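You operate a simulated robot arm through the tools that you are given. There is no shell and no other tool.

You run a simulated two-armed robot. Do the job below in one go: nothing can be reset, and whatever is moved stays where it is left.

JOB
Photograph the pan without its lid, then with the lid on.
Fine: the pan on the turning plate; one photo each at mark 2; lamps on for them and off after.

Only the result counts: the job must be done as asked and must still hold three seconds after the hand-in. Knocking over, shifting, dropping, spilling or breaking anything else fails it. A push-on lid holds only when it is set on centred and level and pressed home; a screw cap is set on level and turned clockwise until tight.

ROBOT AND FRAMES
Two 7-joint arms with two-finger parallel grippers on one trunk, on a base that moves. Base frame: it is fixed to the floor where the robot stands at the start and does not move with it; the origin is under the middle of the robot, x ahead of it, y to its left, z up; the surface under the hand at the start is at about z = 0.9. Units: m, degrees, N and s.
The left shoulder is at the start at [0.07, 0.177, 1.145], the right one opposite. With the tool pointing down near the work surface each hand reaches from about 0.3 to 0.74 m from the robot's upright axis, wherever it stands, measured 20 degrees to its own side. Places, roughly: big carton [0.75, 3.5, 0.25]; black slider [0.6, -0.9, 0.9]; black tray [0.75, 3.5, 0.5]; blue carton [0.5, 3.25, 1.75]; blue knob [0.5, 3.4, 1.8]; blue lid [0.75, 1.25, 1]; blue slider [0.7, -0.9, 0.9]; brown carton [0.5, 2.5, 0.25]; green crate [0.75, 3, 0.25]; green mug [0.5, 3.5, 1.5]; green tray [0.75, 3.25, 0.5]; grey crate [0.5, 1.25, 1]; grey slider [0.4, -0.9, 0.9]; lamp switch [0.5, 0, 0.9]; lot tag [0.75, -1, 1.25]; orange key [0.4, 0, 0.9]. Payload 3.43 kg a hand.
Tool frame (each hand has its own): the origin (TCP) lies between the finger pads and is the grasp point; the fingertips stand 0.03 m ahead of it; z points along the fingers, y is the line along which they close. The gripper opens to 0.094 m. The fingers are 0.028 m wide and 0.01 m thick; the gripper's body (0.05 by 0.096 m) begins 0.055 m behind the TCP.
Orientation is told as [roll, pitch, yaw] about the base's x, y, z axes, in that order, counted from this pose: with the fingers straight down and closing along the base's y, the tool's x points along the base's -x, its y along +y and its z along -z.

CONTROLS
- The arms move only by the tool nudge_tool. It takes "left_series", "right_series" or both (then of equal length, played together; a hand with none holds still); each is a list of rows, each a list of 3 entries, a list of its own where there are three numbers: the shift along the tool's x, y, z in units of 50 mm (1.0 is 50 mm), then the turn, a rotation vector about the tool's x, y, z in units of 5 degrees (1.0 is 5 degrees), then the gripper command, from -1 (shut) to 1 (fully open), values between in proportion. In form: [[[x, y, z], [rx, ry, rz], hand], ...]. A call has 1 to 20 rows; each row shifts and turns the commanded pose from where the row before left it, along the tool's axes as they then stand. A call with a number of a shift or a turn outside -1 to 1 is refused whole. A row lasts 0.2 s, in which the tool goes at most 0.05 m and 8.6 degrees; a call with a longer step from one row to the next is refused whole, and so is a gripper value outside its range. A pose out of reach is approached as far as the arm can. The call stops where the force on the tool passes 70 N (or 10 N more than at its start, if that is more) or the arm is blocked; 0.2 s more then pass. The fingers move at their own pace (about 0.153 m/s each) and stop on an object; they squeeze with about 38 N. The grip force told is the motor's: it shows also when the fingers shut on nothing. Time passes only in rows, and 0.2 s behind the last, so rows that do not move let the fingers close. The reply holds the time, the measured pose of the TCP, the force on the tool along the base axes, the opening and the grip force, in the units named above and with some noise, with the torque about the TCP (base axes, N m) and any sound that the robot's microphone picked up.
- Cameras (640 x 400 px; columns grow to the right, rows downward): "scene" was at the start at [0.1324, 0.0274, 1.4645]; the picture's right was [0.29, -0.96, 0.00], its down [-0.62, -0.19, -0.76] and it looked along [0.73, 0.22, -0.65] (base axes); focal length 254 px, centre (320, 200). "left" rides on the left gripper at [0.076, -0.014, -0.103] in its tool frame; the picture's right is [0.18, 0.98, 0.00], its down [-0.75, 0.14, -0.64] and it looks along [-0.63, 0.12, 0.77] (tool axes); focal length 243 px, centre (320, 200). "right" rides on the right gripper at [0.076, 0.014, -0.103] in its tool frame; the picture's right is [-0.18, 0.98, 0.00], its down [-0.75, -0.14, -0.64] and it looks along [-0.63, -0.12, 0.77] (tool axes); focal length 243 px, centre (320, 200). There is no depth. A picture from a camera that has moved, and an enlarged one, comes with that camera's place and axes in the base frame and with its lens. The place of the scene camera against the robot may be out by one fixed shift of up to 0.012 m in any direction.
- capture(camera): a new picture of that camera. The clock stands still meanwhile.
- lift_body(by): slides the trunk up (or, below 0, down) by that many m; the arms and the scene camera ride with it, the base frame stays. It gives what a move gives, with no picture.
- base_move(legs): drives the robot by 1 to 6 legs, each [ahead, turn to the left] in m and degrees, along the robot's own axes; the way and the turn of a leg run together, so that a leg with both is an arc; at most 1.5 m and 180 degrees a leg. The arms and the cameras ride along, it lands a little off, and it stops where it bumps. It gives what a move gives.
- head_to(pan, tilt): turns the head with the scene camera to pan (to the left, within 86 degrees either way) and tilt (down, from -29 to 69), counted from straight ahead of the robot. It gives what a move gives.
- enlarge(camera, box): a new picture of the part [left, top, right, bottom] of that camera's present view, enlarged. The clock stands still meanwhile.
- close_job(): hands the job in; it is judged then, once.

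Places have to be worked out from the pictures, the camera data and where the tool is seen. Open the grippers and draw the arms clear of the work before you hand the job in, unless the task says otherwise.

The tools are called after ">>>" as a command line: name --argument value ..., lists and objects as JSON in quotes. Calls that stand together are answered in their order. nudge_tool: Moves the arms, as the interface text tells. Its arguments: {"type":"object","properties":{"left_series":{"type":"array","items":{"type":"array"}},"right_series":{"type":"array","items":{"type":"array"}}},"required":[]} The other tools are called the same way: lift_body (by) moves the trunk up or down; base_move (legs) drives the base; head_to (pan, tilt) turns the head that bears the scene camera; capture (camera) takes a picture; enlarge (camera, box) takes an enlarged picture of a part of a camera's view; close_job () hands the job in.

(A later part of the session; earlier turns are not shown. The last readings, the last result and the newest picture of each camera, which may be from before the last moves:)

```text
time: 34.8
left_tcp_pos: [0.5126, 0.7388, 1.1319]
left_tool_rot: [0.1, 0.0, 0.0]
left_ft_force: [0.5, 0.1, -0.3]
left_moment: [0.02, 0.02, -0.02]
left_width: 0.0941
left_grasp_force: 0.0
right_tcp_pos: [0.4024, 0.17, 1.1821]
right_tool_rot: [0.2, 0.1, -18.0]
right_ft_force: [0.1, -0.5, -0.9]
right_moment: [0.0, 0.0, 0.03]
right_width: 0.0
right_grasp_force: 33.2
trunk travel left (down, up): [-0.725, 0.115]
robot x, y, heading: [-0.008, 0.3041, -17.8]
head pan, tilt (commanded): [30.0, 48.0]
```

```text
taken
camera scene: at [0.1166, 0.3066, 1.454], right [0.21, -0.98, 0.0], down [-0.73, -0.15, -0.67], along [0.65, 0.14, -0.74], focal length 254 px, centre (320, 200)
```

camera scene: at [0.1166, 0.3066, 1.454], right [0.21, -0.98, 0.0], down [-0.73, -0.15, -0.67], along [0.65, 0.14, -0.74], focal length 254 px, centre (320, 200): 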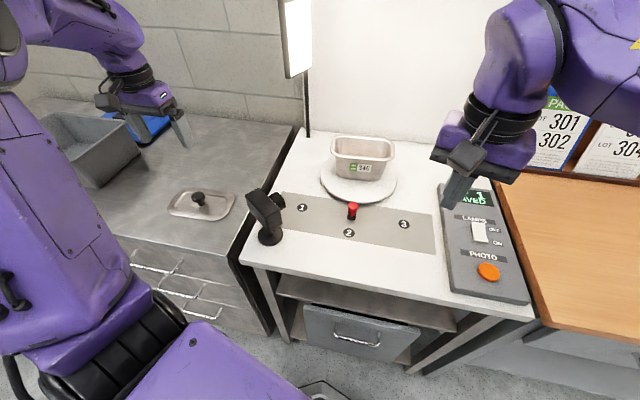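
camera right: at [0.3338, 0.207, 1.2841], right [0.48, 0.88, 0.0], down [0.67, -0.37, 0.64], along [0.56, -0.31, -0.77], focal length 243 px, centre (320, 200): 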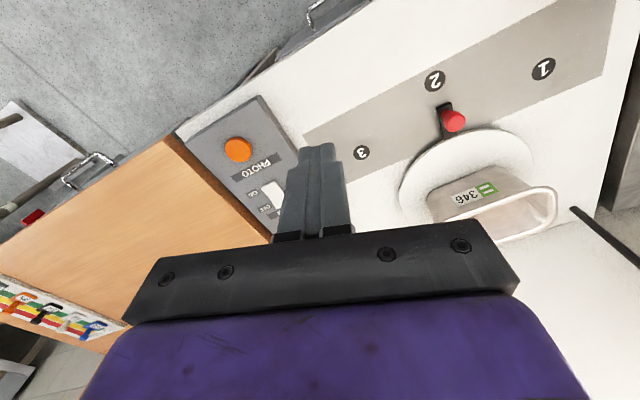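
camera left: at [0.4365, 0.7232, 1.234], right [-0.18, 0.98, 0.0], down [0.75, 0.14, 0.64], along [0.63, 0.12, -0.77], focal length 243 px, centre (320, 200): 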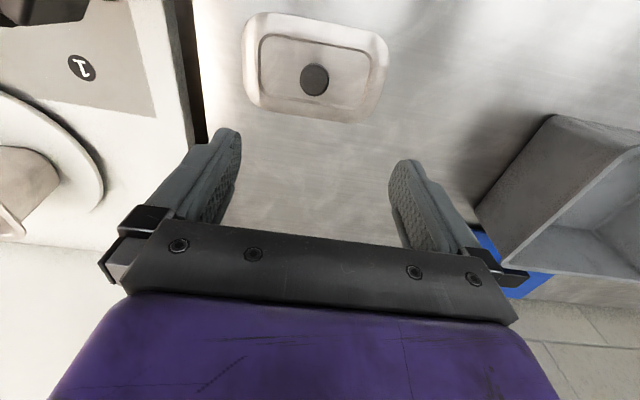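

The lid is in clear view beneath the left hand. I'll enlarge it for the knob position and lid yaw.

>>> enlarge --camera "left" --box '[230, 0, 400, 130]'

>>> enlarge --camera "scene" --box '[310, 120, 410, 210]'

```text
3.08 times, centred on (315, 65) of left
camera zoom: at [0.4365, 0.7232, 1.234], right [-0.18, 0.98, 0.0], down [0.75, 0.14, 0.64], along [0.63, 0.12, -0.77], focal length 746 px, centre (335, 615)
```

zoom: 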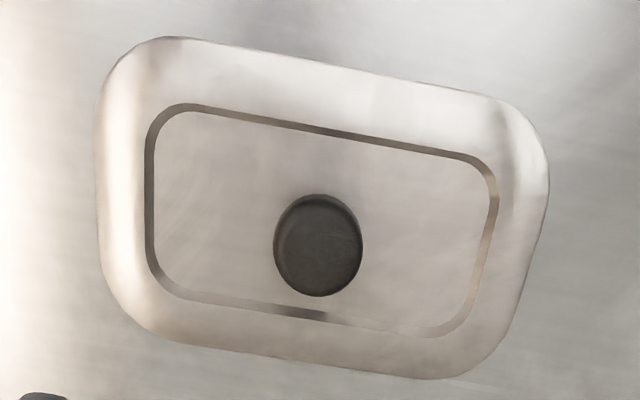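

```text
4.44 times, centred on (360, 165) of scene
camera zoom: at [0.1166, 0.3066, 1.454], right [0.21, -0.98, 0.0], down [-0.73, -0.15, -0.67], along [0.65, 0.14, -0.74], focal length 1130 px, centre (142, 356)
```

zoom: 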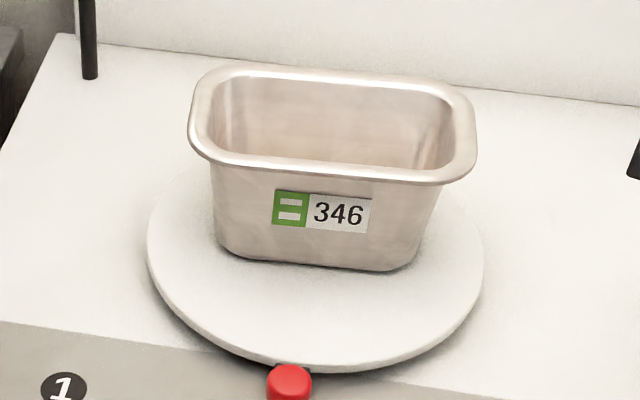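

The knob is at about [0.511, 0.731] with the lid yawed about +1.5°, centred and undamaged. The pan will be near the left arm's reach limit, so I'll raise the left hand and trunk a little and move the base slightly forward and to the right before grasping.

>>> nudge_tool --left_series '[[[0, 0, -0.8], [0, 0, 0], 1], [[0, 0, -0.8], [0, 0, 0], 1], [[0, 0, 0], [0, 0, 0], 1]]'

>>> base_move --legs '[[0.05, 0], [0, -12]]'

>>> lift_body --by 0.1

>>> head_to --pan 40 --tilt 48

>>> capture --camera "scene"

>>> capture --camera "left"

```text
time: 35.6
left_tcp_pos: [0.5145, 0.7372, 1.2114]
left_tool_rot: [0.0, 0.0, 0.0]
left_ft_force: [0.4, -0.3, -0.4]
left_moment: [0.0, 0.01, 0.01]
left_width: 0.0939
left_grasp_force: 0.0
right_tcp_pos: [0.4033, 0.171, 1.1825]
right_tool_rot: [0.0, 0.1, -18.0]
right_ft_force: [0.7, -0.2, -0.1]
right_moment: [-0.02, -0.02, 0.02]
right_width: 0.0
right_grasp_force: 33.1
trunk travel left (down, up): [-0.725, 0.115]
robot x, y, heading: [-0.0099, 0.3053, -18.1]
head pan, tilt (commanded): [30.0, 48.0]
```

```text
time: 37.3
left_tcp_pos: [0.6468, 0.5991, 1.2117]
left_tool_rot: [0.0, 0.1, -12.5]
left_ft_force: [-0.4, -0.1, -0.2]
left_moment: [0.04, 0.04, 0.01]
left_width: 0.094
left_grasp_force: 0.1
right_tcp_pos: [0.4134, 0.0682, 1.1812]
right_tool_rot: [0.0, 0.1, -30.5]
right_ft_force: [0.2, 0.4, 0.3]
right_moment: [0.0, 0.0, 0.02]
right_width: 0.0
right_grasp_force: 33.2
trunk travel left (down, up): [-0.725, 0.115]
robot x, y, heading: [0.0416, 0.289, -30.2]
head pan, tilt (commanded): [30.0, 48.0]
```

```text
time: 38.7
left_tcp_pos: [0.6433, 0.599, 1.3114]
left_tool_rot: [0.1, 0.0, -12.4]
left_ft_force: [-0.4, -0.5, 0.8]
left_moment: [0.0, 0.0, 0.0]
left_width: 0.094
left_grasp_force: 0.1
right_tcp_pos: [0.4118, 0.0678, 1.2816]
right_tool_rot: [0.0, 0.0, -30.6]
right_ft_force: [-0.2, -0.2, -0.2]
right_moment: [-0.01, 0.0, 0.03]
right_width: 0.0001
right_grasp_force: 33.2
trunk travel left (down, up): [-0.825, 0.015]
robot x, y, heading: [0.0401, 0.2876, -30.6]
head pan, tilt (commanded): [30.0, 48.0]
```

```text
time: 39.4
left_tcp_pos: [0.6444, 0.5991, 1.3112]
left_tool_rot: [0.1, 0.0, -12.5]
left_ft_force: [0.3, 0.1, -0.4]
left_moment: [-0.01, -0.02, 0.02]
left_width: 0.0939
left_grasp_force: 0.1
right_tcp_pos: [0.4124, 0.0683, 1.2828]
right_tool_rot: [0.0, 0.0, -30.5]
right_ft_force: [-0.3, 0.4, 0.5]
right_moment: [0.02, -0.03, 0.01]
right_width: 0.0
right_grasp_force: 33.2
trunk travel left (down, up): [-0.825, 0.015]
robot x, y, heading: [0.0379, 0.2906, -30.5]
head pan, tilt (commanded): [40.0, 48.0]
```

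```text
taken
camera scene: at [0.1608, 0.2789, 1.5539], right [0.16, -0.99, 0.0], down [-0.73, -0.12, -0.67], along [0.66, 0.11, -0.74], focal length 254 px, centre (320, 200)
```

scene: 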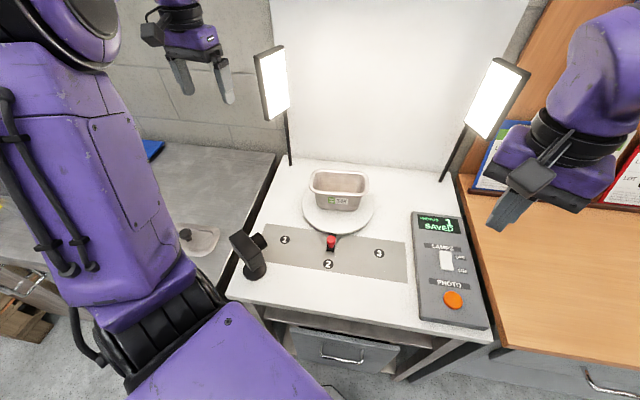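

```text
taken
camera left: at [0.5667, 0.6004, 1.4143], right [0.03, 1.0, 0.0], down [0.77, -0.03, 0.64], along [0.64, -0.02, -0.77], focal length 243 px, centre (320, 200)
```

left: 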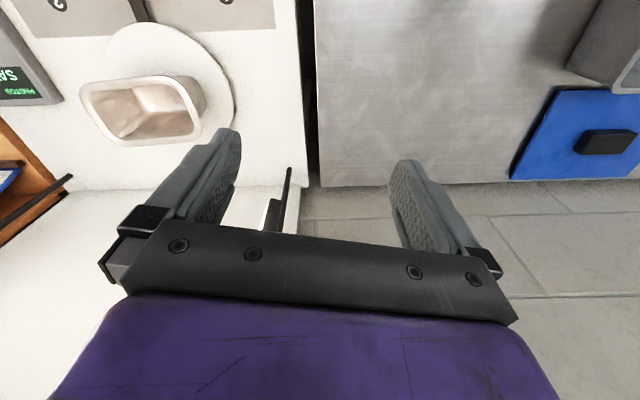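

The pan is now clearly visible from the left wrist camera. I'll enlarge it here, then move the hand nearer for a second, more direct view.

>>> enlarge --camera "left" --box '[60, 10, 250, 160]'

>>> nudge_tool --left_series '[[[0, -0.8, 0], [0, 0, 0], 1], [[0, -0.8, 0], [0, 0, 0], 1], [[0, -0.8, 0], [0, 0, 0], 1], [[0, -0.8, 0], [0, 0, 0], 1], [[0, -0.8, 0], [0, 0, 0], 1], [[0, -0.8, 0], [0, 0, 0], 1], [[0, 0, 0], [0, 0, 0], 1]]'

>>> capture --camera "left"

```text
2.67 times, centred on (155, 85) of left
camera zoom: at [0.5667, 0.6004, 1.4143], right [0.03, 1.0, 0.0], down [0.77, -0.03, 0.64], along [0.64, -0.02, -0.77], focal length 647 px, centre (760, 507)
```

zoom: 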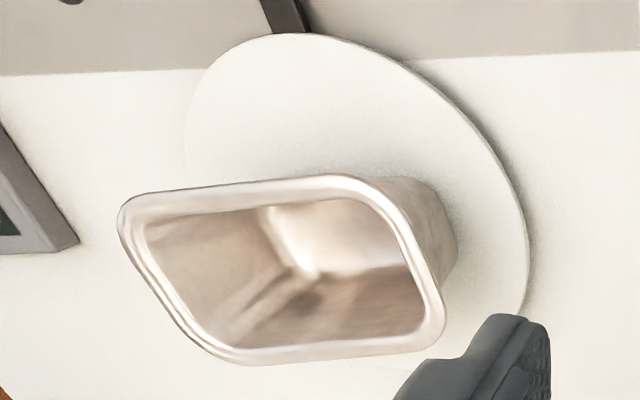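

```text
time: 41.0
left_tcp_pos: [0.5926, 0.3663, 1.3095]
left_tool_rot: [0.0, 0.0, -12.4]
left_ft_force: [0.1, 0.0, 0.2]
left_moment: [-0.02, 0.01, 0.0]
left_width: 0.0936
left_grasp_force: 0.1
right_tcp_pos: [0.4121, 0.0691, 1.2824]
right_tool_rot: [0.0, -0.1, -30.5]
right_ft_force: [0.1, 0.1, 0.0]
right_moment: [0.01, 0.02, 0.0]
right_width: 0.0001
right_grasp_force: 32.7
trunk travel left (down, up): [-0.825, 0.015]
robot x, y, heading: [0.0375, 0.289, -30.3]
head pan, tilt (commanded): [40.0, 48.0]
```

```text
taken
camera left: at [0.5149, 0.3669, 1.4124], right [0.03, 1.0, 0.0], down [0.77, -0.03, 0.64], along [0.64, -0.02, -0.77], focal length 243 px, centre (320, 200)
```

left: 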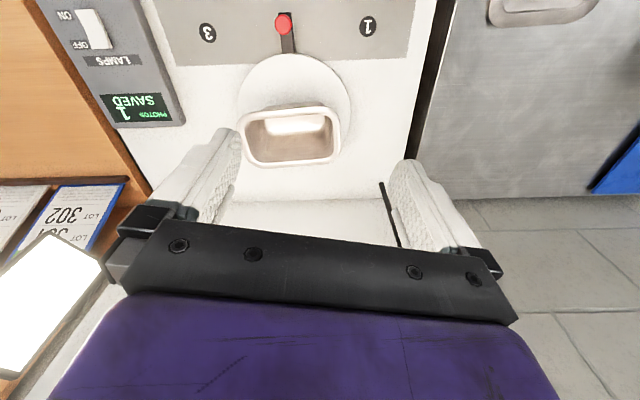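

>>> enlarge --camera "left" --box '[210, 0, 380, 190]'

>>> enlarge --camera "left" --box '[230, 90, 350, 170]'

```text
2.11 times, centred on (295, 95) of left
camera zoom: at [0.5149, 0.3669, 1.4124], right [0.03, 1.0, 0.0], down [0.77, -0.03, 0.64], along [0.64, -0.02, -0.77], focal length 511 px, centre (373, 421)
```

zoom: 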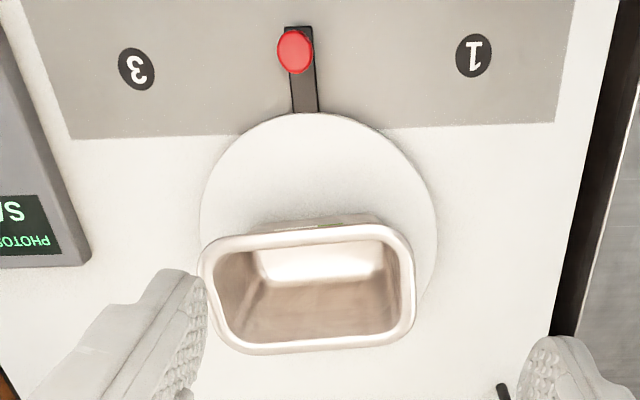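

```text
5.00 times, centred on (290, 130) of left
camera zoom: at [0.5149, 0.3669, 1.4124], right [0.03, 1.0, 0.0], down [0.77, -0.03, 0.64], along [0.64, -0.02, -0.77], focal length 1213 px, centre (470, 550)
```

zoom: 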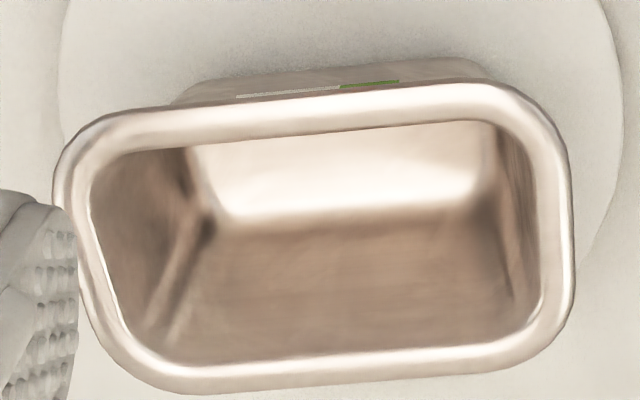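

From two overhead views, the pan rim is about 0.175×0.105 m, centred at [0.702, 0.309], z≈1.03, with yaw ≈+2.5°; the lid is about 0.18×0.11 with yaw ≈+1.5°. I'll now return to the lid with yaw 0 and descend to just above its knob.

>>> nudge_tool --left_series '[[[0, 0, 0], [0, 0, -0.827], 1], [[0, 0, 0], [0, 0, -0.827], 1], [[0, 0, 0], [0, 0, -0.827], 1], [[0.204, 0.912, 0], [0, 0, 0], 1], [[0.204, 0.912, 0], [0, 0, 0], 1], [[0.204, 0.912, 0], [0, 0, 0], 1], [[0.204, 0.912, 0], [0, 0, 0], 1], [[0.204, 0.912, 0], [0, 0, 0], 1], [[0.204, 0.912, 0], [0, 0, 0], 1], [[0.204, 0.912, 0], [0, 0, 0], 1], [[0.204, 0.912, 0], [0, 0, 0], 1], [[0, 0, 0.85], [0, 0, 0], 1], [[0, 0, 0.85], [0, 0, 0], 1], [[0, 0, 0.85], [0, 0, 0], 1], [[0, 0, 0.85], [0, 0, 0], 1], [[0, 0, 0.85], [0, 0, 0], 1], [[0, 0, 0.85], [0, 0, 0], 1], [[0, 0, 0], [0, 0, 0], 1]]'

>>> capture --camera "left"

```text
time: 44.8
left_tcp_pos: [0.5101, 0.7291, 1.0582]
left_tool_rot: [0.1, 0.0, -0.1]
left_ft_force: [-0.1, -0.1, -0.3]
left_moment: [0.03, 0.03, 0.0]
left_width: 0.0938
left_grasp_force: 0.0
right_tcp_pos: [0.4103, 0.0679, 1.2817]
right_tool_rot: [0.0, 0.0, -30.5]
right_ft_force: [-0.8, 0.0, 0.2]
right_moment: [0.01, 0.0, -0.02]
right_width: 0.0002
right_grasp_force: 33.0
trunk travel left (down, up): [-0.825, 0.015]
robot x, y, heading: [0.0405, 0.2904, -30.7]
head pan, tilt (commanded): [40.0, 48.0]
```

```text
taken
camera left: at [0.4342, 0.7151, 1.1608], right [-0.18, 0.98, 0.0], down [0.75, 0.14, 0.64], along [0.63, 0.12, -0.77], focal length 243 px, centre (320, 200)
```

left: 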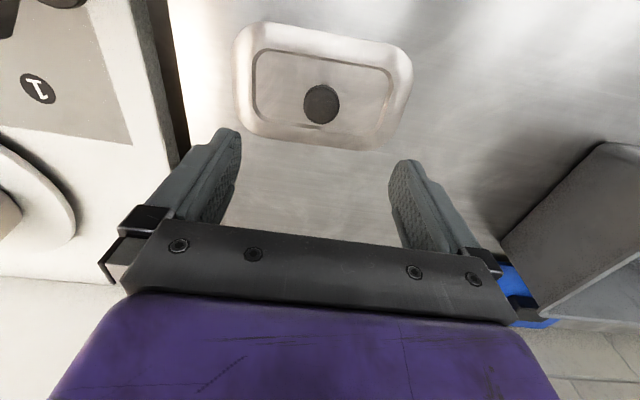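

>>> enlarge --camera "left" --box '[220, 10, 420, 160]'

```text
2.67 times, centred on (320, 85) of left
camera zoom: at [0.4342, 0.7151, 1.1608], right [-0.18, 0.98, 0.0], down [0.75, 0.14, 0.64], along [0.63, 0.12, -0.77], focal length 647 px, centre (320, 507)
```

zoom: 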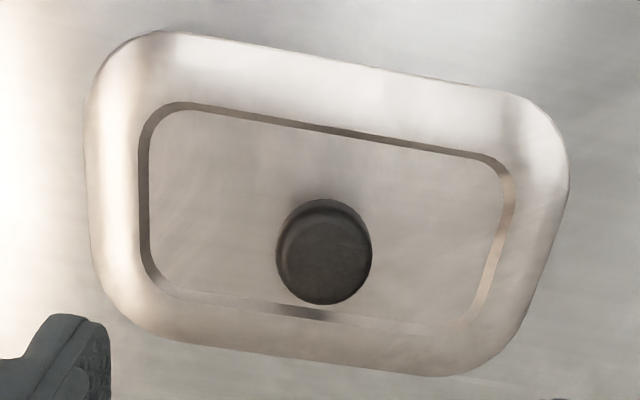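

The knob top is at about [0.511, 0.731, 0.931], just below the hand. I'll centre and descend so that the fingers straddle the knob.

>>> nudge_tool --left_series '[[[-0.02, 0.04, 0.8], [0, 0, 0], 1], [[0, 0, 0.8], [0, 0, 0], 1], [[0, 0, 0.5], [0, 0, 0], 1], [[0, 0, 0.1], [0, 0, 0], 1], [[0, 0, 0], [0, 0, 0], 1]]'

>>> capture --camera "left"

>>> capture --camera "scene"

```text
time: 46.0
left_tcp_pos: [0.5102, 0.7331, 0.9473]
left_tool_rot: [0.0, 0.0, 0.0]
left_ft_force: [0.3, 0.6, -0.3]
left_moment: [0.01, 0.01, -0.01]
left_width: 0.0942
left_grasp_force: 0.1
right_tcp_pos: [0.4114, 0.0695, 1.2813]
right_tool_rot: [0.0, 0.0, -30.4]
right_ft_force: [0.2, -0.5, 0.2]
right_moment: [0.03, -0.01, -0.01]
right_width: 0.0003
right_grasp_force: 33.3
trunk travel left (down, up): [-0.825, 0.015]
robot x, y, heading: [0.0404, 0.2862, -30.6]
head pan, tilt (commanded): [40.0, 48.0]
```

```text
taken
camera left: at [0.4345, 0.7186, 1.05], right [-0.18, 0.98, 0.0], down [0.75, 0.14, 0.64], along [0.63, 0.12, -0.77], focal length 243 px, centre (320, 200)
```

left: 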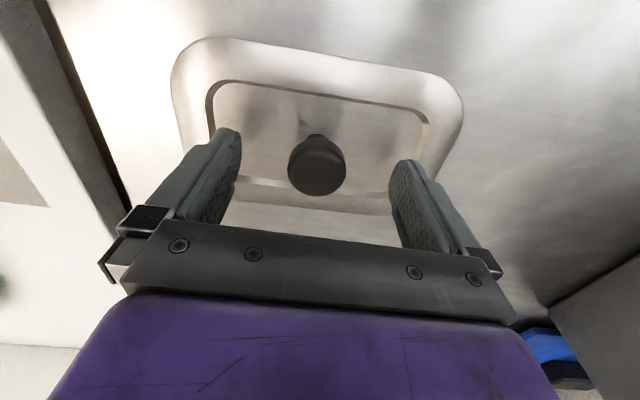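

```text
taken
camera scene: at [0.1606, 0.279, 1.554], right [0.17, -0.99, 0.0], down [-0.73, -0.12, -0.67], along [0.66, 0.11, -0.74], focal length 254 px, centre (320, 200)
```

scene: 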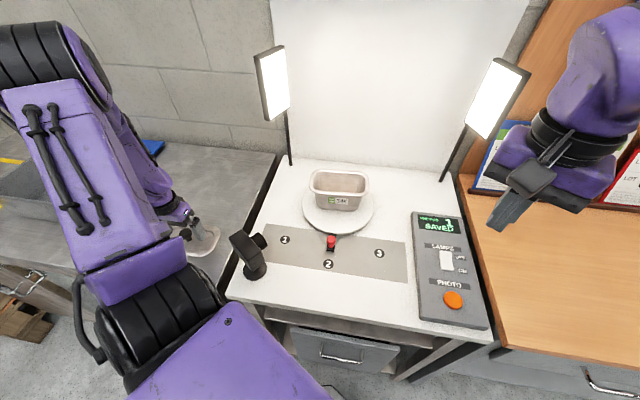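

The knob is centred between the fingers, with its top about 1.5 cm below the TCP. I'll descend in 4 mm steps and watch for contact.

>>> nudge_tool --left_series '[[[-0.02, -0.02, 0.1], [0, 0, 0], 1], [[0, 0, 0.1], [0, 0, 0], 1], [[0, 0, 0.08], [0, 0, 0], 1], [[0, 0, 0], [0, 0, 0], 1]]'

```text
time: 47.0
left_tcp_pos: [0.5124, 0.7306, 0.9368]
left_tool_rot: [0.3, -0.3, -0.2]
left_ft_force: [3.5, 4.9, 30.2]
left_moment: [-1.38, 0.1, 0.04]
left_width: 0.0914
left_grasp_force: 0.1
right_tcp_pos: [0.4097, 0.0668, 1.2821]
right_tool_rot: [0.2, 0.0, -30.5]
right_ft_force: [1.1, 0.0, 0.9]
right_moment: [-0.02, 0.01, 0.02]
right_width: 0.0
right_grasp_force: 33.3
trunk travel left (down, up): [-0.825, 0.015]
robot x, y, heading: [0.0399, 0.2901, -30.7]
head pan, tilt (commanded): [40.0, 48.0]
```

Contact at TCP z≈0.937 means the fingertips touch the lid's panel (z≈0.907). I'll back off a few millimetres and close on the knob.

>>> nudge_tool --left_series '[[[0, 0, -0.14], [0, 0, 0], 1], [[0, 0, 0], [0, 0, 0], 1], [[0, 0, 0], [0, 0, 0], -1], [[0, 0, 0], [0, 0, 0], -1], [[0, 0, 0], [0, 0, 0], -1], [[0, 0, 0], [0, 0, 0], -1]]'

>>> capture --camera "left"

```text
time: 48.4
left_tcp_pos: [0.5122, 0.7336, 0.94]
left_tool_rot: [0.1, 0.0, -0.1]
left_ft_force: [1.1, -0.4, -0.3]
left_moment: [0.01, 0.04, 0.01]
left_width: 0.0326
left_grasp_force: 37.7
right_tcp_pos: [0.411, 0.0697, 1.2824]
right_tool_rot: [0.0, 0.0, -30.5]
right_ft_force: [-0.2, -0.4, 0.0]
right_moment: [-0.01, -0.01, 0.02]
right_width: 0.0
right_grasp_force: 33.1
trunk travel left (down, up): [-0.825, 0.015]
robot x, y, heading: [0.0393, 0.2855, -30.5]
head pan, tilt (commanded): [40.0, 48.0]
```

```text
taken
camera left: at [0.436, 0.7167, 1.0432], right [-0.18, 0.98, 0.0], down [0.75, 0.14, 0.64], along [0.63, 0.12, -0.77], focal length 243 px, centre (320, 200)
```

left: 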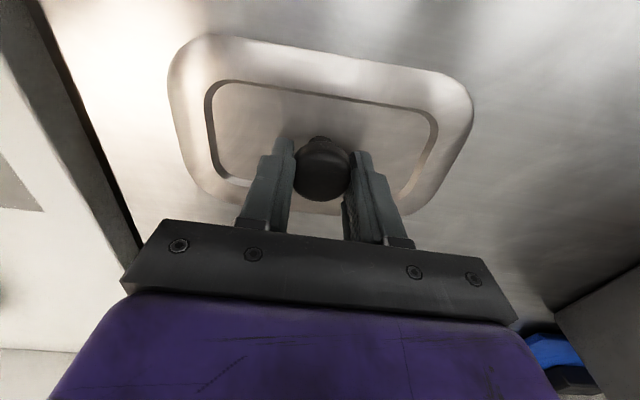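

The knob is gripped (width 0.033, 38 N). I'll lift it slowly and check how the lid hangs.

>>> nudge_tool --left_series '[[[0, 0, -0.2], [0, 0, 0], -1], [[0, 0, -0.4], [0, 0, 0], -1], [[0, 0, -0.6], [0, 0, 0], -1], [[0, 0, -0.8], [0, 0, 0], -1], [[0, 0, 0], [0, 0, 0], -1]]'

>>> capture --camera "left"

>>> enlarge --camera "scene" --box '[120, 160, 300, 280]'

```text
time: 49.6
left_tcp_pos: [0.5125, 0.7309, 1.04]
left_tool_rot: [0.0, 0.1, -0.1]
left_ft_force: [0.5, -0.9, 0.9]
left_moment: [-0.03, -0.01, 0.0]
left_width: 0.0
left_grasp_force: 32.9
right_tcp_pos: [0.4125, 0.069, 1.2816]
right_tool_rot: [0.0, -0.1, -30.5]
right_ft_force: [0.2, 0.6, 0.0]
right_moment: [0.0, 0.02, 0.01]
right_width: 0.0002
right_grasp_force: 33.1
trunk travel left (down, up): [-0.825, 0.015]
robot x, y, heading: [0.0393, 0.2869, -30.6]
head pan, tilt (commanded): [40.0, 48.0]
```

```text
taken
camera left: at [0.4377, 0.7165, 1.1432], right [-0.18, 0.98, 0.0], down [0.75, 0.14, 0.64], along [0.63, 0.12, -0.77], focal length 243 px, centre (320, 200)
```

left: 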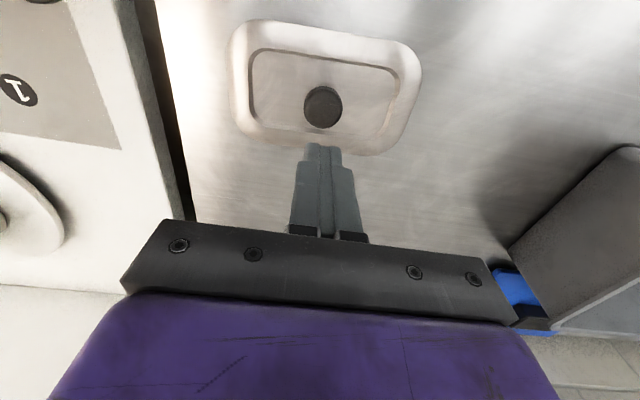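

```text
3.33 times, centred on (210, 220) of scene
camera zoom: at [0.1611, 0.2794, 1.5539], right [0.17, -0.99, 0.0], down [-0.73, -0.12, -0.67], along [0.66, 0.11, -0.74], focal length 847 px, centre (687, 133)
```

zoom: 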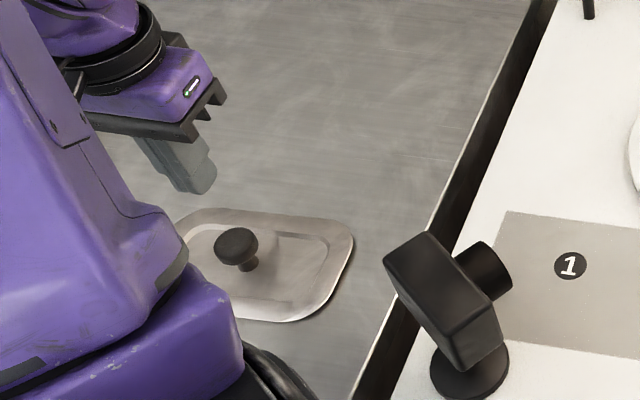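

The knob slipped out; the lid is still in place. The open fingers had landed on the lid's raised rim, so the grip was too high. I'll retry with a narrower opening so the tips fit inside the recess and the grip sits lower on the knob.

>>> nudge_tool --left_series '[[[0, 0, 0], [0, 0, 0], 0.3], [[0, 0, 0], [0, 0, 0], 0.3], [[0, 0, 0.8], [0, 0, 0], 0.3], [[0, 0, 0.8], [0, 0, 0], 0.3], [[0, 0, 0.2], [0, 0, 0], 0.3], [[0, 0, 0], [0, 0, 0], 0.3]]'

>>> capture --camera "left"

>>> enlarge --camera "scene" --box '[150, 190, 250, 260]'

```text
time: 51.0
left_tcp_pos: [0.5124, 0.7294, 0.9493]
left_tool_rot: [0.0, 0.0, -0.1]
left_ft_force: [0.0, 0.6, 0.5]
left_moment: [-0.02, -0.01, 0.0]
left_width: 0.0613
left_grasp_force: 0.1
right_tcp_pos: [0.4105, 0.0693, 1.2826]
right_tool_rot: [0.0, 0.0, -30.5]
right_ft_force: [0.6, -0.2, 0.5]
right_moment: [0.01, 0.01, 0.05]
right_width: 0.0
right_grasp_force: 32.8
trunk travel left (down, up): [-0.825, 0.015]
robot x, y, heading: [0.0383, 0.2946, -30.4]
head pan, tilt (commanded): [40.0, 48.0]
```

```text
taken
camera left: at [0.4376, 0.7142, 1.0518], right [-0.18, 0.98, 0.0], down [0.75, 0.14, 0.64], along [0.63, 0.12, -0.77], focal length 243 px, centre (320, 200)
```

left: 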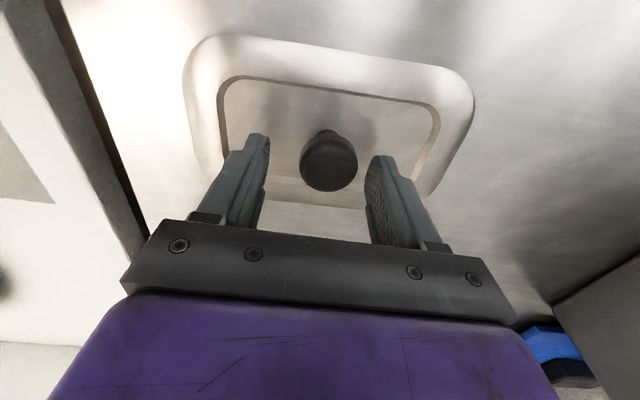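

```text
5.71 times, centred on (200, 225) of scene
camera zoom: at [0.1606, 0.2789, 1.554], right [0.17, -0.99, 0.0], down [-0.73, -0.12, -0.67], along [0.66, 0.11, -0.74], focal length 1452 px, centre (1006, 57)
```

zoom: 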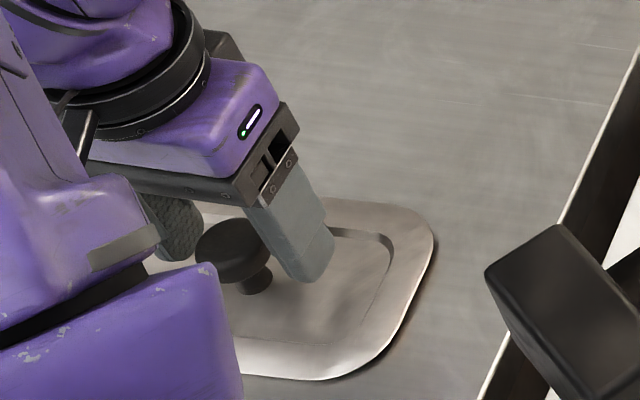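

The fingers now fit inside the recess around the knob. I'll go on down in 4–5 mm steps.

>>> nudge_tool --left_series '[[[0, 0.02, 0.1], [0, 0, 0], 0.3], [[0, 0, 0.1], [0, 0, 0], 0.3], [[0, 0, 0.1], [0, 0, 0], 0.3], [[0, 0, 0], [0, 0, 0], 0.3]]'

```text
time: 52.0
left_tcp_pos: [0.5118, 0.7302, 0.9367]
left_tool_rot: [0.2, -0.3, 0.0]
left_ft_force: [3.8, 1.7, 23.4]
left_moment: [-0.79, 0.07, 0.16]
left_width: 0.0602
left_grasp_force: 0.1
right_tcp_pos: [0.4097, 0.0673, 1.2822]
right_tool_rot: [0.2, 0.0, -30.5]
right_ft_force: [-0.9, 1.2, 0.0]
right_moment: [-0.01, -0.01, -0.01]
right_width: 0.0
right_grasp_force: 33.2
trunk travel left (down, up): [-0.825, 0.015]
robot x, y, heading: [0.0373, 0.2907, -30.3]
head pan, tilt (commanded): [40.0, 48.0]
```

The panel contact is again at TCP z≈0.937, so that is as low as the tips can go. I'll ease off by only 1–2 mm, close on the knob and inspect the grip closely before lifting.

>>> nudge_tool --left_series '[[[0, 0, -0.05], [0, 0, 0], 0.3], [[0, 0, 0], [0, 0, 0], -1], [[0, 0, 0], [0, 0, 0], -1], [[0, 0, 0], [0, 0, 0], -1], [[0, 0, 0], [0, 0, 0], -1]]'

>>> enlarge --camera "left" --box '[220, 110, 420, 240]'

>>> enlarge --camera "scene" --box '[150, 190, 250, 260]'

```text
time: 53.2
left_tcp_pos: [0.5116, 0.7304, 0.9372]
left_tool_rot: [0.0, 0.0, -0.1]
left_ft_force: [-1.4, -2.7, 6.3]
left_moment: [-0.24, 0.07, -0.06]
left_width: 0.0325
left_grasp_force: 38.3
right_tcp_pos: [0.4105, 0.0679, 1.2818]
right_tool_rot: [0.1, 0.0, -30.5]
right_ft_force: [0.5, 0.3, 0.0]
right_moment: [0.0, -0.01, 0.0]
right_width: 0.0
right_grasp_force: 33.0
trunk travel left (down, up): [-0.825, 0.015]
robot x, y, heading: [0.0381, 0.2895, -30.6]
head pan, tilt (commanded): [40.0, 48.0]
```

```text
3.08 times, centred on (320, 175) of left
camera zoom: at [0.4355, 0.7157, 1.0395], right [-0.18, 0.98, 0.0], down [0.75, 0.14, 0.64], along [0.63, 0.12, -0.77], focal length 746 px, centre (320, 277)
```

zoom: 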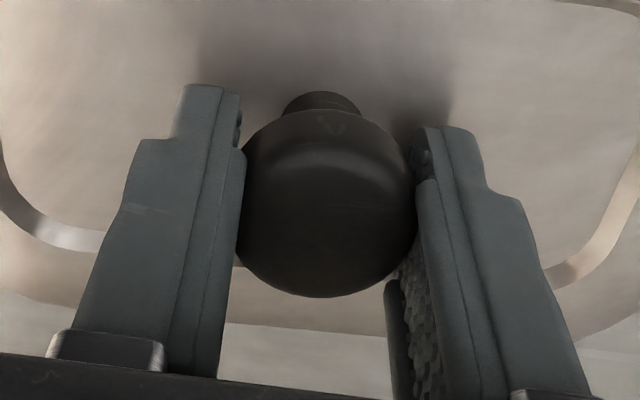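

```text
5.71 times, centred on (200, 225) of scene
camera zoom: at [0.1593, 0.2776, 1.554], right [0.17, -0.99, 0.0], down [-0.73, -0.12, -0.67], along [0.66, 0.11, -0.74], focal length 1452 px, centre (1006, 57)
```

zoom: 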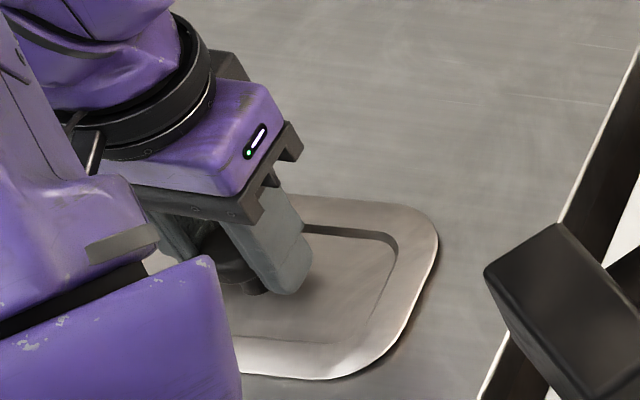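

The pads now sit around the widest part of the round knob. I'll lift very slowly by about 1 cm and check whether the grip holds.

>>> nudge_tool --left_series '[[[0, 0, -0.05], [0, 0, 0], -1], [[0, 0, -0.05], [0, 0, 0], -1], [[0, 0, -0.05], [0, 0, 0], -1], [[0, 0, -0.05], [0, 0, 0], -1], [[0, 0, 0], [0, 0, 0], -1]]'

>>> enlarge --camera "left" --box '[220, 110, 420, 240]'

```text
time: 54.4
left_tcp_pos: [0.5131, 0.7308, 0.9472]
left_tool_rot: [-0.1, 0.1, -0.1]
left_ft_force: [-0.5, -1.1, -0.9]
left_moment: [-0.01, -0.01, 0.02]
left_width: 0.0326
left_grasp_force: 37.7
right_tcp_pos: [0.4123, 0.0679, 1.2821]
right_tool_rot: [0.1, 0.0, -30.5]
right_ft_force: [0.0, -0.7, 0.4]
right_moment: [0.01, -0.06, -0.01]
right_width: 0.0003
right_grasp_force: 33.4
trunk travel left (down, up): [-0.825, 0.015]
robot x, y, heading: [0.0371, 0.2888, -30.6]
head pan, tilt (commanded): [40.0, 48.0]
```

```text
3.08 times, centred on (320, 175) of left
camera zoom: at [0.4372, 0.7165, 1.0495], right [-0.18, 0.98, 0.0], down [0.75, 0.14, 0.64], along [0.63, 0.12, -0.77], focal length 746 px, centre (320, 277)
```

zoom: 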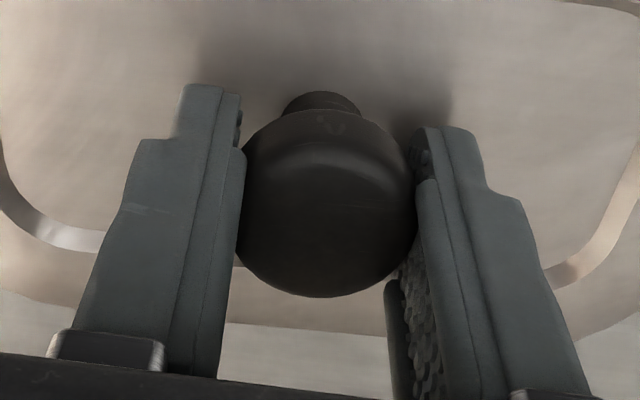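

The grip holds and the lid rises with the hand. I'll lift it slowly and steadily to about z=1.19.

>>> nudge_tool --left_series '[[[0, 0, -0.1], [0, 0, 0], -1], [[0, 0, -0.15], [0, 0, 0], -1], [[0, 0, -0.2], [0, 0, 0], -1], [[0, 0, -0.25], [0, 0, 0], -1], [[0, 0, -0.3], [0, 0, 0], -1], [[0, 0, -0.3], [0, 0, 0], -1], [[0, 0, -0.3], [0, 0, 0], -1], [[0, 0, -0.3], [0, 0, 0], -1], [[0, 0, -0.3], [0, 0, 0], -1], [[0, 0, -0.3], [0, 0, 0], -1], [[0, 0, -0.3], [0, 0, 0], -1], [[0, 0, -0.3], [0, 0, 0], -1], [[0, 0, -0.3], [0, 0, 0], -1], [[0, 0, -0.3], [0, 0, 0], -1], [[0, 0, -0.3], [0, 0, 0], -1], [[0, 0, -0.3], [0, 0, 0], -1], [[0, 0, -0.25], [0, 0, 0], -1], [[0, 0, -0.15], [0, 0, 0], -1], [[0, 0, -0.1], [0, 0, 0], -1], [[0, 0, 0], [0, 0, 0], -1]]'

>>> capture --camera "left"

>>> capture --camera "scene"

```text
time: 58.6
left_tcp_pos: [0.5127, 0.7298, 1.1872]
left_tool_rot: [-0.1, 0.0, 0.0]
left_ft_force: [0.3, -0.1, -0.8]
left_moment: [0.02, -0.04, -0.01]
left_width: 0.0325
left_grasp_force: 38.4
right_tcp_pos: [0.4123, 0.0692, 1.2808]
right_tool_rot: [0.0, 0.0, -30.5]
right_ft_force: [0.7, -0.2, 0.2]
right_moment: [0.03, -0.01, 0.0]
right_width: 0.0002
right_grasp_force: 32.4
trunk travel left (down, up): [-0.825, 0.015]
robot x, y, heading: [0.035, 0.2908, -30.5]
head pan, tilt (commanded): [40.0, 48.0]
```

```text
taken
camera left: at [0.437, 0.7157, 1.2895], right [-0.18, 0.98, 0.0], down [0.75, 0.14, 0.64], along [0.63, 0.12, -0.77], focal length 243 px, centre (320, 200)
```

left: 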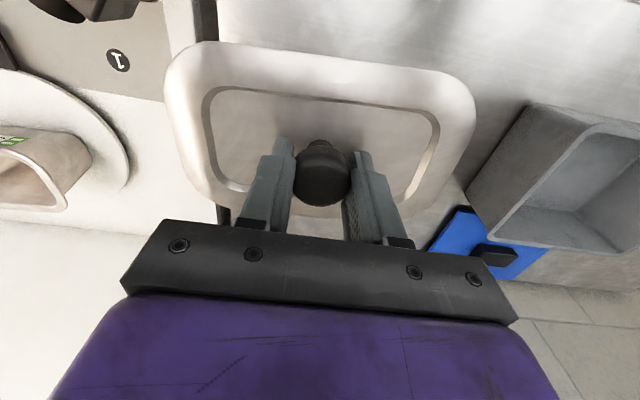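

```text
taken
camera scene: at [0.1609, 0.2792, 1.5539], right [0.17, -0.99, 0.0], down [-0.73, -0.12, -0.67], along [0.66, 0.11, -0.74], focal length 254 px, centre (320, 200)
```

scene: 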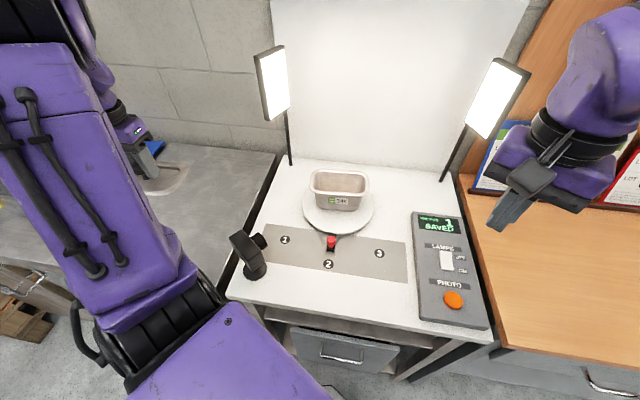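

The lid is held and level. I'll measure its pose relative to the hand in an enlarged view.

>>> enlarge --camera "left" --box '[150, 20, 490, 232]'

```text
1.88 times, centred on (320, 126) of left
camera zoom: at [0.437, 0.7157, 1.2895], right [-0.18, 0.98, 0.0], down [0.75, 0.14, 0.64], along [0.63, 0.12, -0.77], focal length 457 px, centre (320, 339)
```

zoom: 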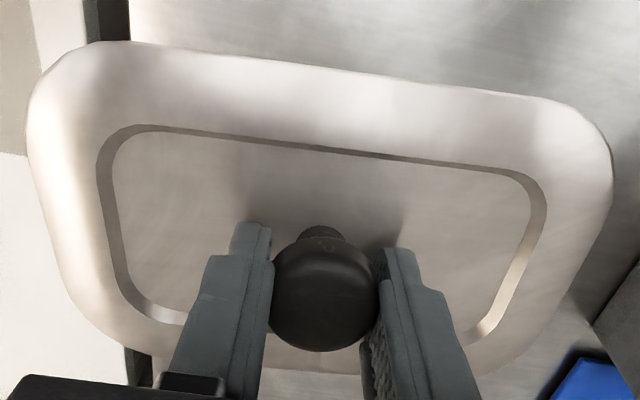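

The lid is centred on the hand and yawed about +3° relative to it. I'll carry it smoothly to above the pan at [0.702, 0.309].

>>> nudge_tool --left_series '[[[-0.072, -0.16, 0], [0, 0, 0], -1], [[-0.144, -0.32, 0], [0, 0, 0], -1], [[-0.24, -0.533, 0], [0, 0, 0], -1], [[-0.24, -0.533, 0], [0, 0, 0], -1], [[-0.24, -0.533, 0], [0, 0, 0], -1], [[-0.24, -0.533, 0], [0, 0, 0], -1], [[-0.24, -0.533, 0], [0, 0, 0], -1], [[-0.24, -0.533, 0], [0, 0, 0], -1], [[-0.24, -0.533, 0], [0, 0, 0], -1], [[-0.24, -0.533, 0], [0, 0, 0], -1], [[-0.24, -0.533, 0], [0, 0, 0], -1], [[-0.24, -0.533, 0], [0, 0, 0], -1], [[-0.24, -0.533, 0], [0, 0, 0], -1], [[-0.24, -0.533, 0], [0, 0, 0], -1], [[-0.24, -0.533, 0], [0, 0, 0], -1], [[-0.24, -0.533, 0], [0, 0, 0], -1], [[-0.144, -0.32, 0], [0, 0, 0], -1], [[-0.072, -0.16, 0], [0, 0, 0], -1], [[0, 0, 0], [0, 0, 0], -1], [[0, 0, 0], [0, 0, 0], -1]]'

>>> capture --camera "left"

>>> capture --camera "scene"

>>> capture --camera "right"

```text
time: 62.8
left_tcp_pos: [0.7018, 0.3085, 1.1855]
left_tool_rot: [0.0, -0.1, -0.1]
left_ft_force: [-0.3, -0.3, -1.0]
left_moment: [0.0, -0.01, -0.02]
left_width: 0.0324
left_grasp_force: 37.7
right_tcp_pos: [0.4117, 0.0679, 1.2813]
right_tool_rot: [0.0, 0.0, -30.5]
right_ft_force: [0.4, -0.2, -0.6]
right_moment: [0.01, 0.02, 0.01]
right_width: 0.0
right_grasp_force: 33.1
trunk travel left (down, up): [-0.825, 0.015]
robot x, y, heading: [0.0385, 0.2877, -30.4]
head pan, tilt (commanded): [40.0, 48.0]
```

```text
taken
camera left: at [0.6262, 0.293, 1.2878], right [-0.18, 0.98, 0.0], down [0.75, 0.14, 0.64], along [0.63, 0.12, -0.77], focal length 243 px, centre (320, 200)
```

left: 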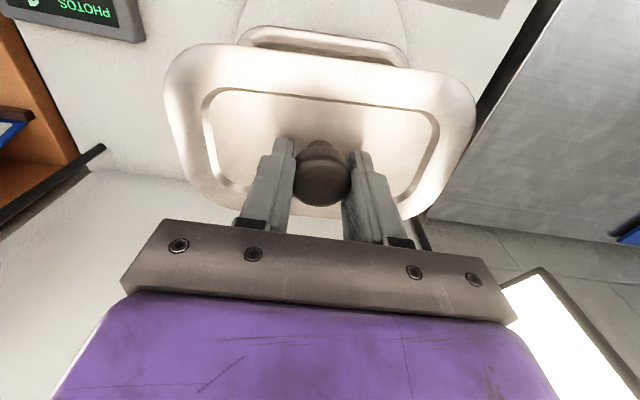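

```text
taken
camera scene: at [0.1611, 0.2789, 1.5539], right [0.17, -0.99, 0.0], down [-0.73, -0.12, -0.67], along [0.66, 0.11, -0.74], focal length 254 px, centre (320, 200)
```

scene: 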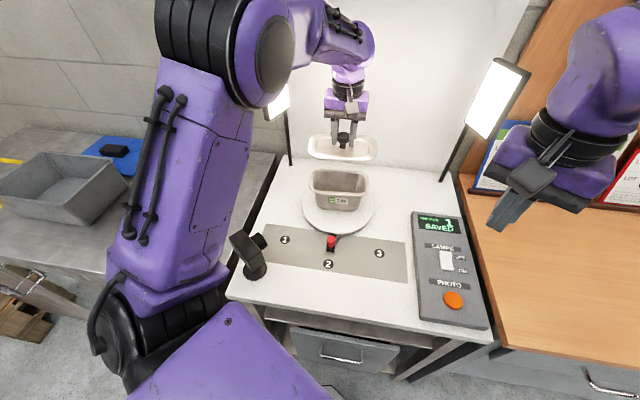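

```text
taken
camera right: at [0.3526, 0.1197, 1.3838], right [0.66, 0.75, 0.0], down [0.58, -0.5, 0.64], along [0.48, -0.42, -0.77], focal length 243 px, centre (320, 200)
```

right: 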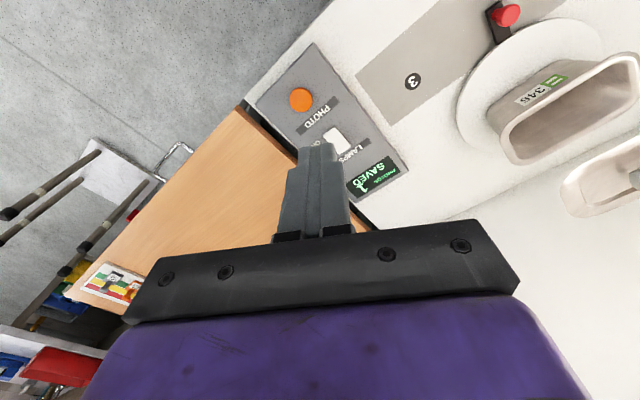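

The lid is above the pan. I'll compare the edges of the lid and rim in an enlarged view, both from the wrist and from the scene camera.

>>> enlarge --camera "left" --box '[150, 10, 490, 222]'

>>> enlarge --camera "scene" --box '[290, 110, 400, 240]'

>>> enlarge --camera "left" --box '[230, 10, 420, 129]'

```text
1.88 times, centred on (320, 116) of left
camera zoom: at [0.6262, 0.293, 1.2878], right [-0.18, 0.98, 0.0], down [0.75, 0.14, 0.64], along [0.63, 0.12, -0.77], focal length 457 px, centre (320, 358)
```

zoom: 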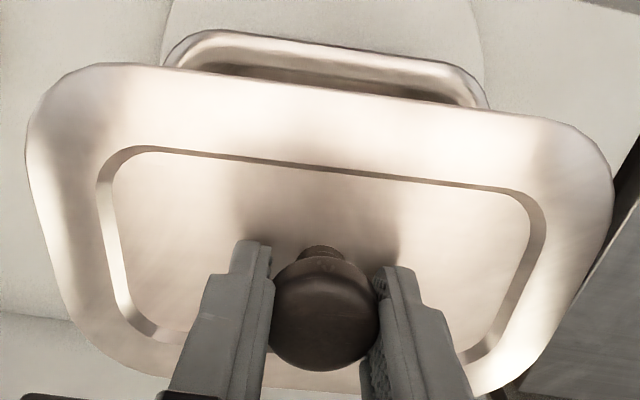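

```text
3.08 times, centred on (345, 175) of scene
camera zoom: at [0.1611, 0.2789, 1.5539], right [0.17, -0.99, 0.0], down [-0.73, -0.12, -0.67], along [0.66, 0.11, -0.74], focal length 782 px, centre (243, 277)
```

zoom: 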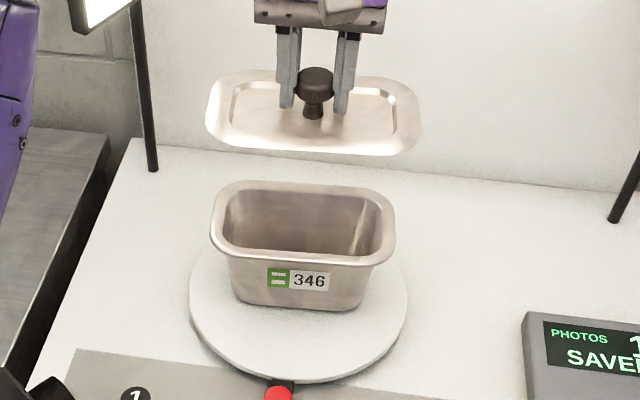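

```text
3.36 times, centred on (325, 70) of left
camera zoom: at [0.6262, 0.293, 1.2878], right [-0.18, 0.98, 0.0], down [0.75, 0.14, 0.64], along [0.63, 0.12, -0.77], focal length 816 px, centre (303, 639)
```

zoom: 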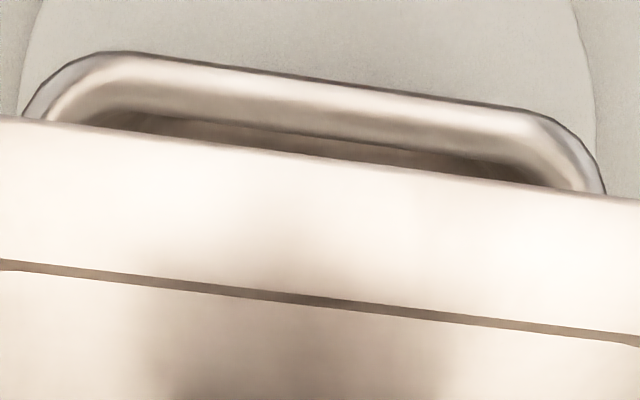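

In the same view, lid and rim are both yawed about +4°, so no turn is needed; the lid seems about 2–3 mm short in y. I'll correct that and lower to roughly 2 cm above the rim for a closer check.

>>> nudge_tool --left_series '[[[0, 0.02, 0.1], [0, 0, 0], -1], [[0, 0.03, 0.2], [0, 0, 0], -1], [[0, 0, 0.25], [0, 0, 0], -1], [[0, 0, 0.25], [0, 0, 0], -1], [[0, 0, 0.25], [0, 0, 0], -1], [[0, 0, 0.25], [0, 0, 0], -1], [[0, 0, 0.25], [0, 0, 0], -1], [[0, 0, 0.2], [0, 0, 0], -1], [[0, 0, 0.1], [0, 0, 0], -1], [[0, 0, 0], [0, 0, 0], -1]]'

>>> enlarge --camera "scene" --box '[295, 130, 385, 220]'

>>> enlarge --camera "left" --box '[150, 10, 490, 222]'

>>> capture --camera "right"

```text
time: 65.0
left_tcp_pos: [0.7017, 0.3116, 1.0947]
left_tool_rot: [0.1, 0.0, -0.1]
left_ft_force: [0.2, 0.4, -2.6]
left_moment: [0.01, 0.02, 0.01]
left_width: 0.0327
left_grasp_force: 38.2
right_tcp_pos: [0.4124, 0.0678, 1.2827]
right_tool_rot: [0.0, 0.0, -30.5]
right_ft_force: [0.0, 0.2, 0.1]
right_moment: [0.01, -0.01, -0.01]
right_width: 0.0
right_grasp_force: 33.0
trunk travel left (down, up): [-0.825, 0.015]
robot x, y, heading: [0.0394, 0.2887, -30.4]
head pan, tilt (commanded): [40.0, 48.0]
```

```text
4.44 times, centred on (340, 175) of scene
camera zoom: at [0.1609, 0.2789, 1.5539], right [0.17, -0.99, 0.0], down [-0.73, -0.12, -0.67], along [0.66, 0.11, -0.74], focal length 1130 px, centre (231, 311)
```

zoom: 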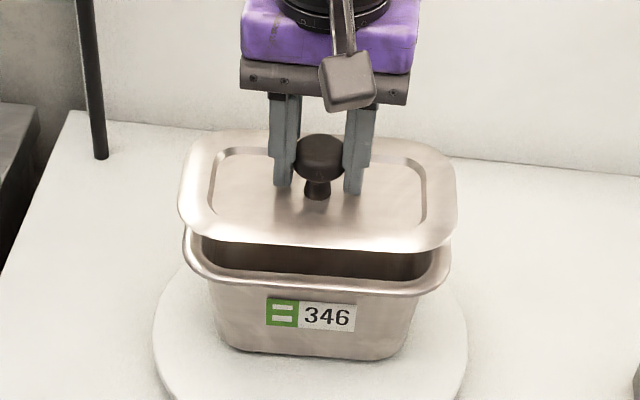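

```text
1.88 times, centred on (320, 116) of left
camera zoom: at [0.6264, 0.2963, 1.1969], right [-0.18, 0.98, 0.0], down [0.75, 0.14, 0.64], along [0.63, 0.12, -0.77], focal length 457 px, centre (320, 358)
```

zoom: 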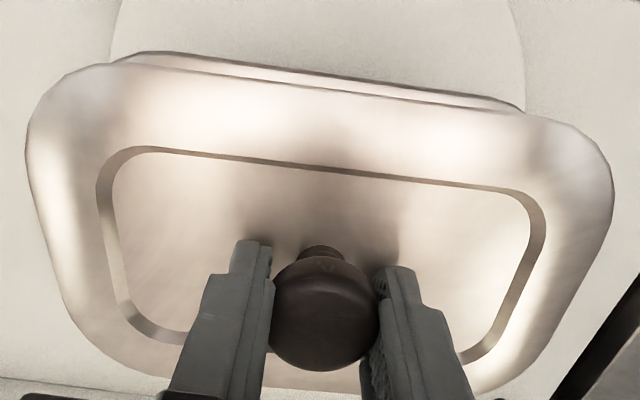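

```text
taken
camera right: at [0.3524, 0.1197, 1.3839], right [0.66, 0.75, 0.0], down [0.58, -0.5, 0.64], along [0.48, -0.42, -0.77], focal length 243 px, centre (320, 200)
```

right: 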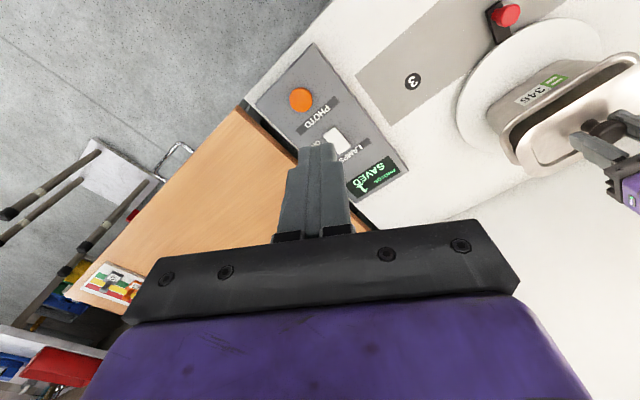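

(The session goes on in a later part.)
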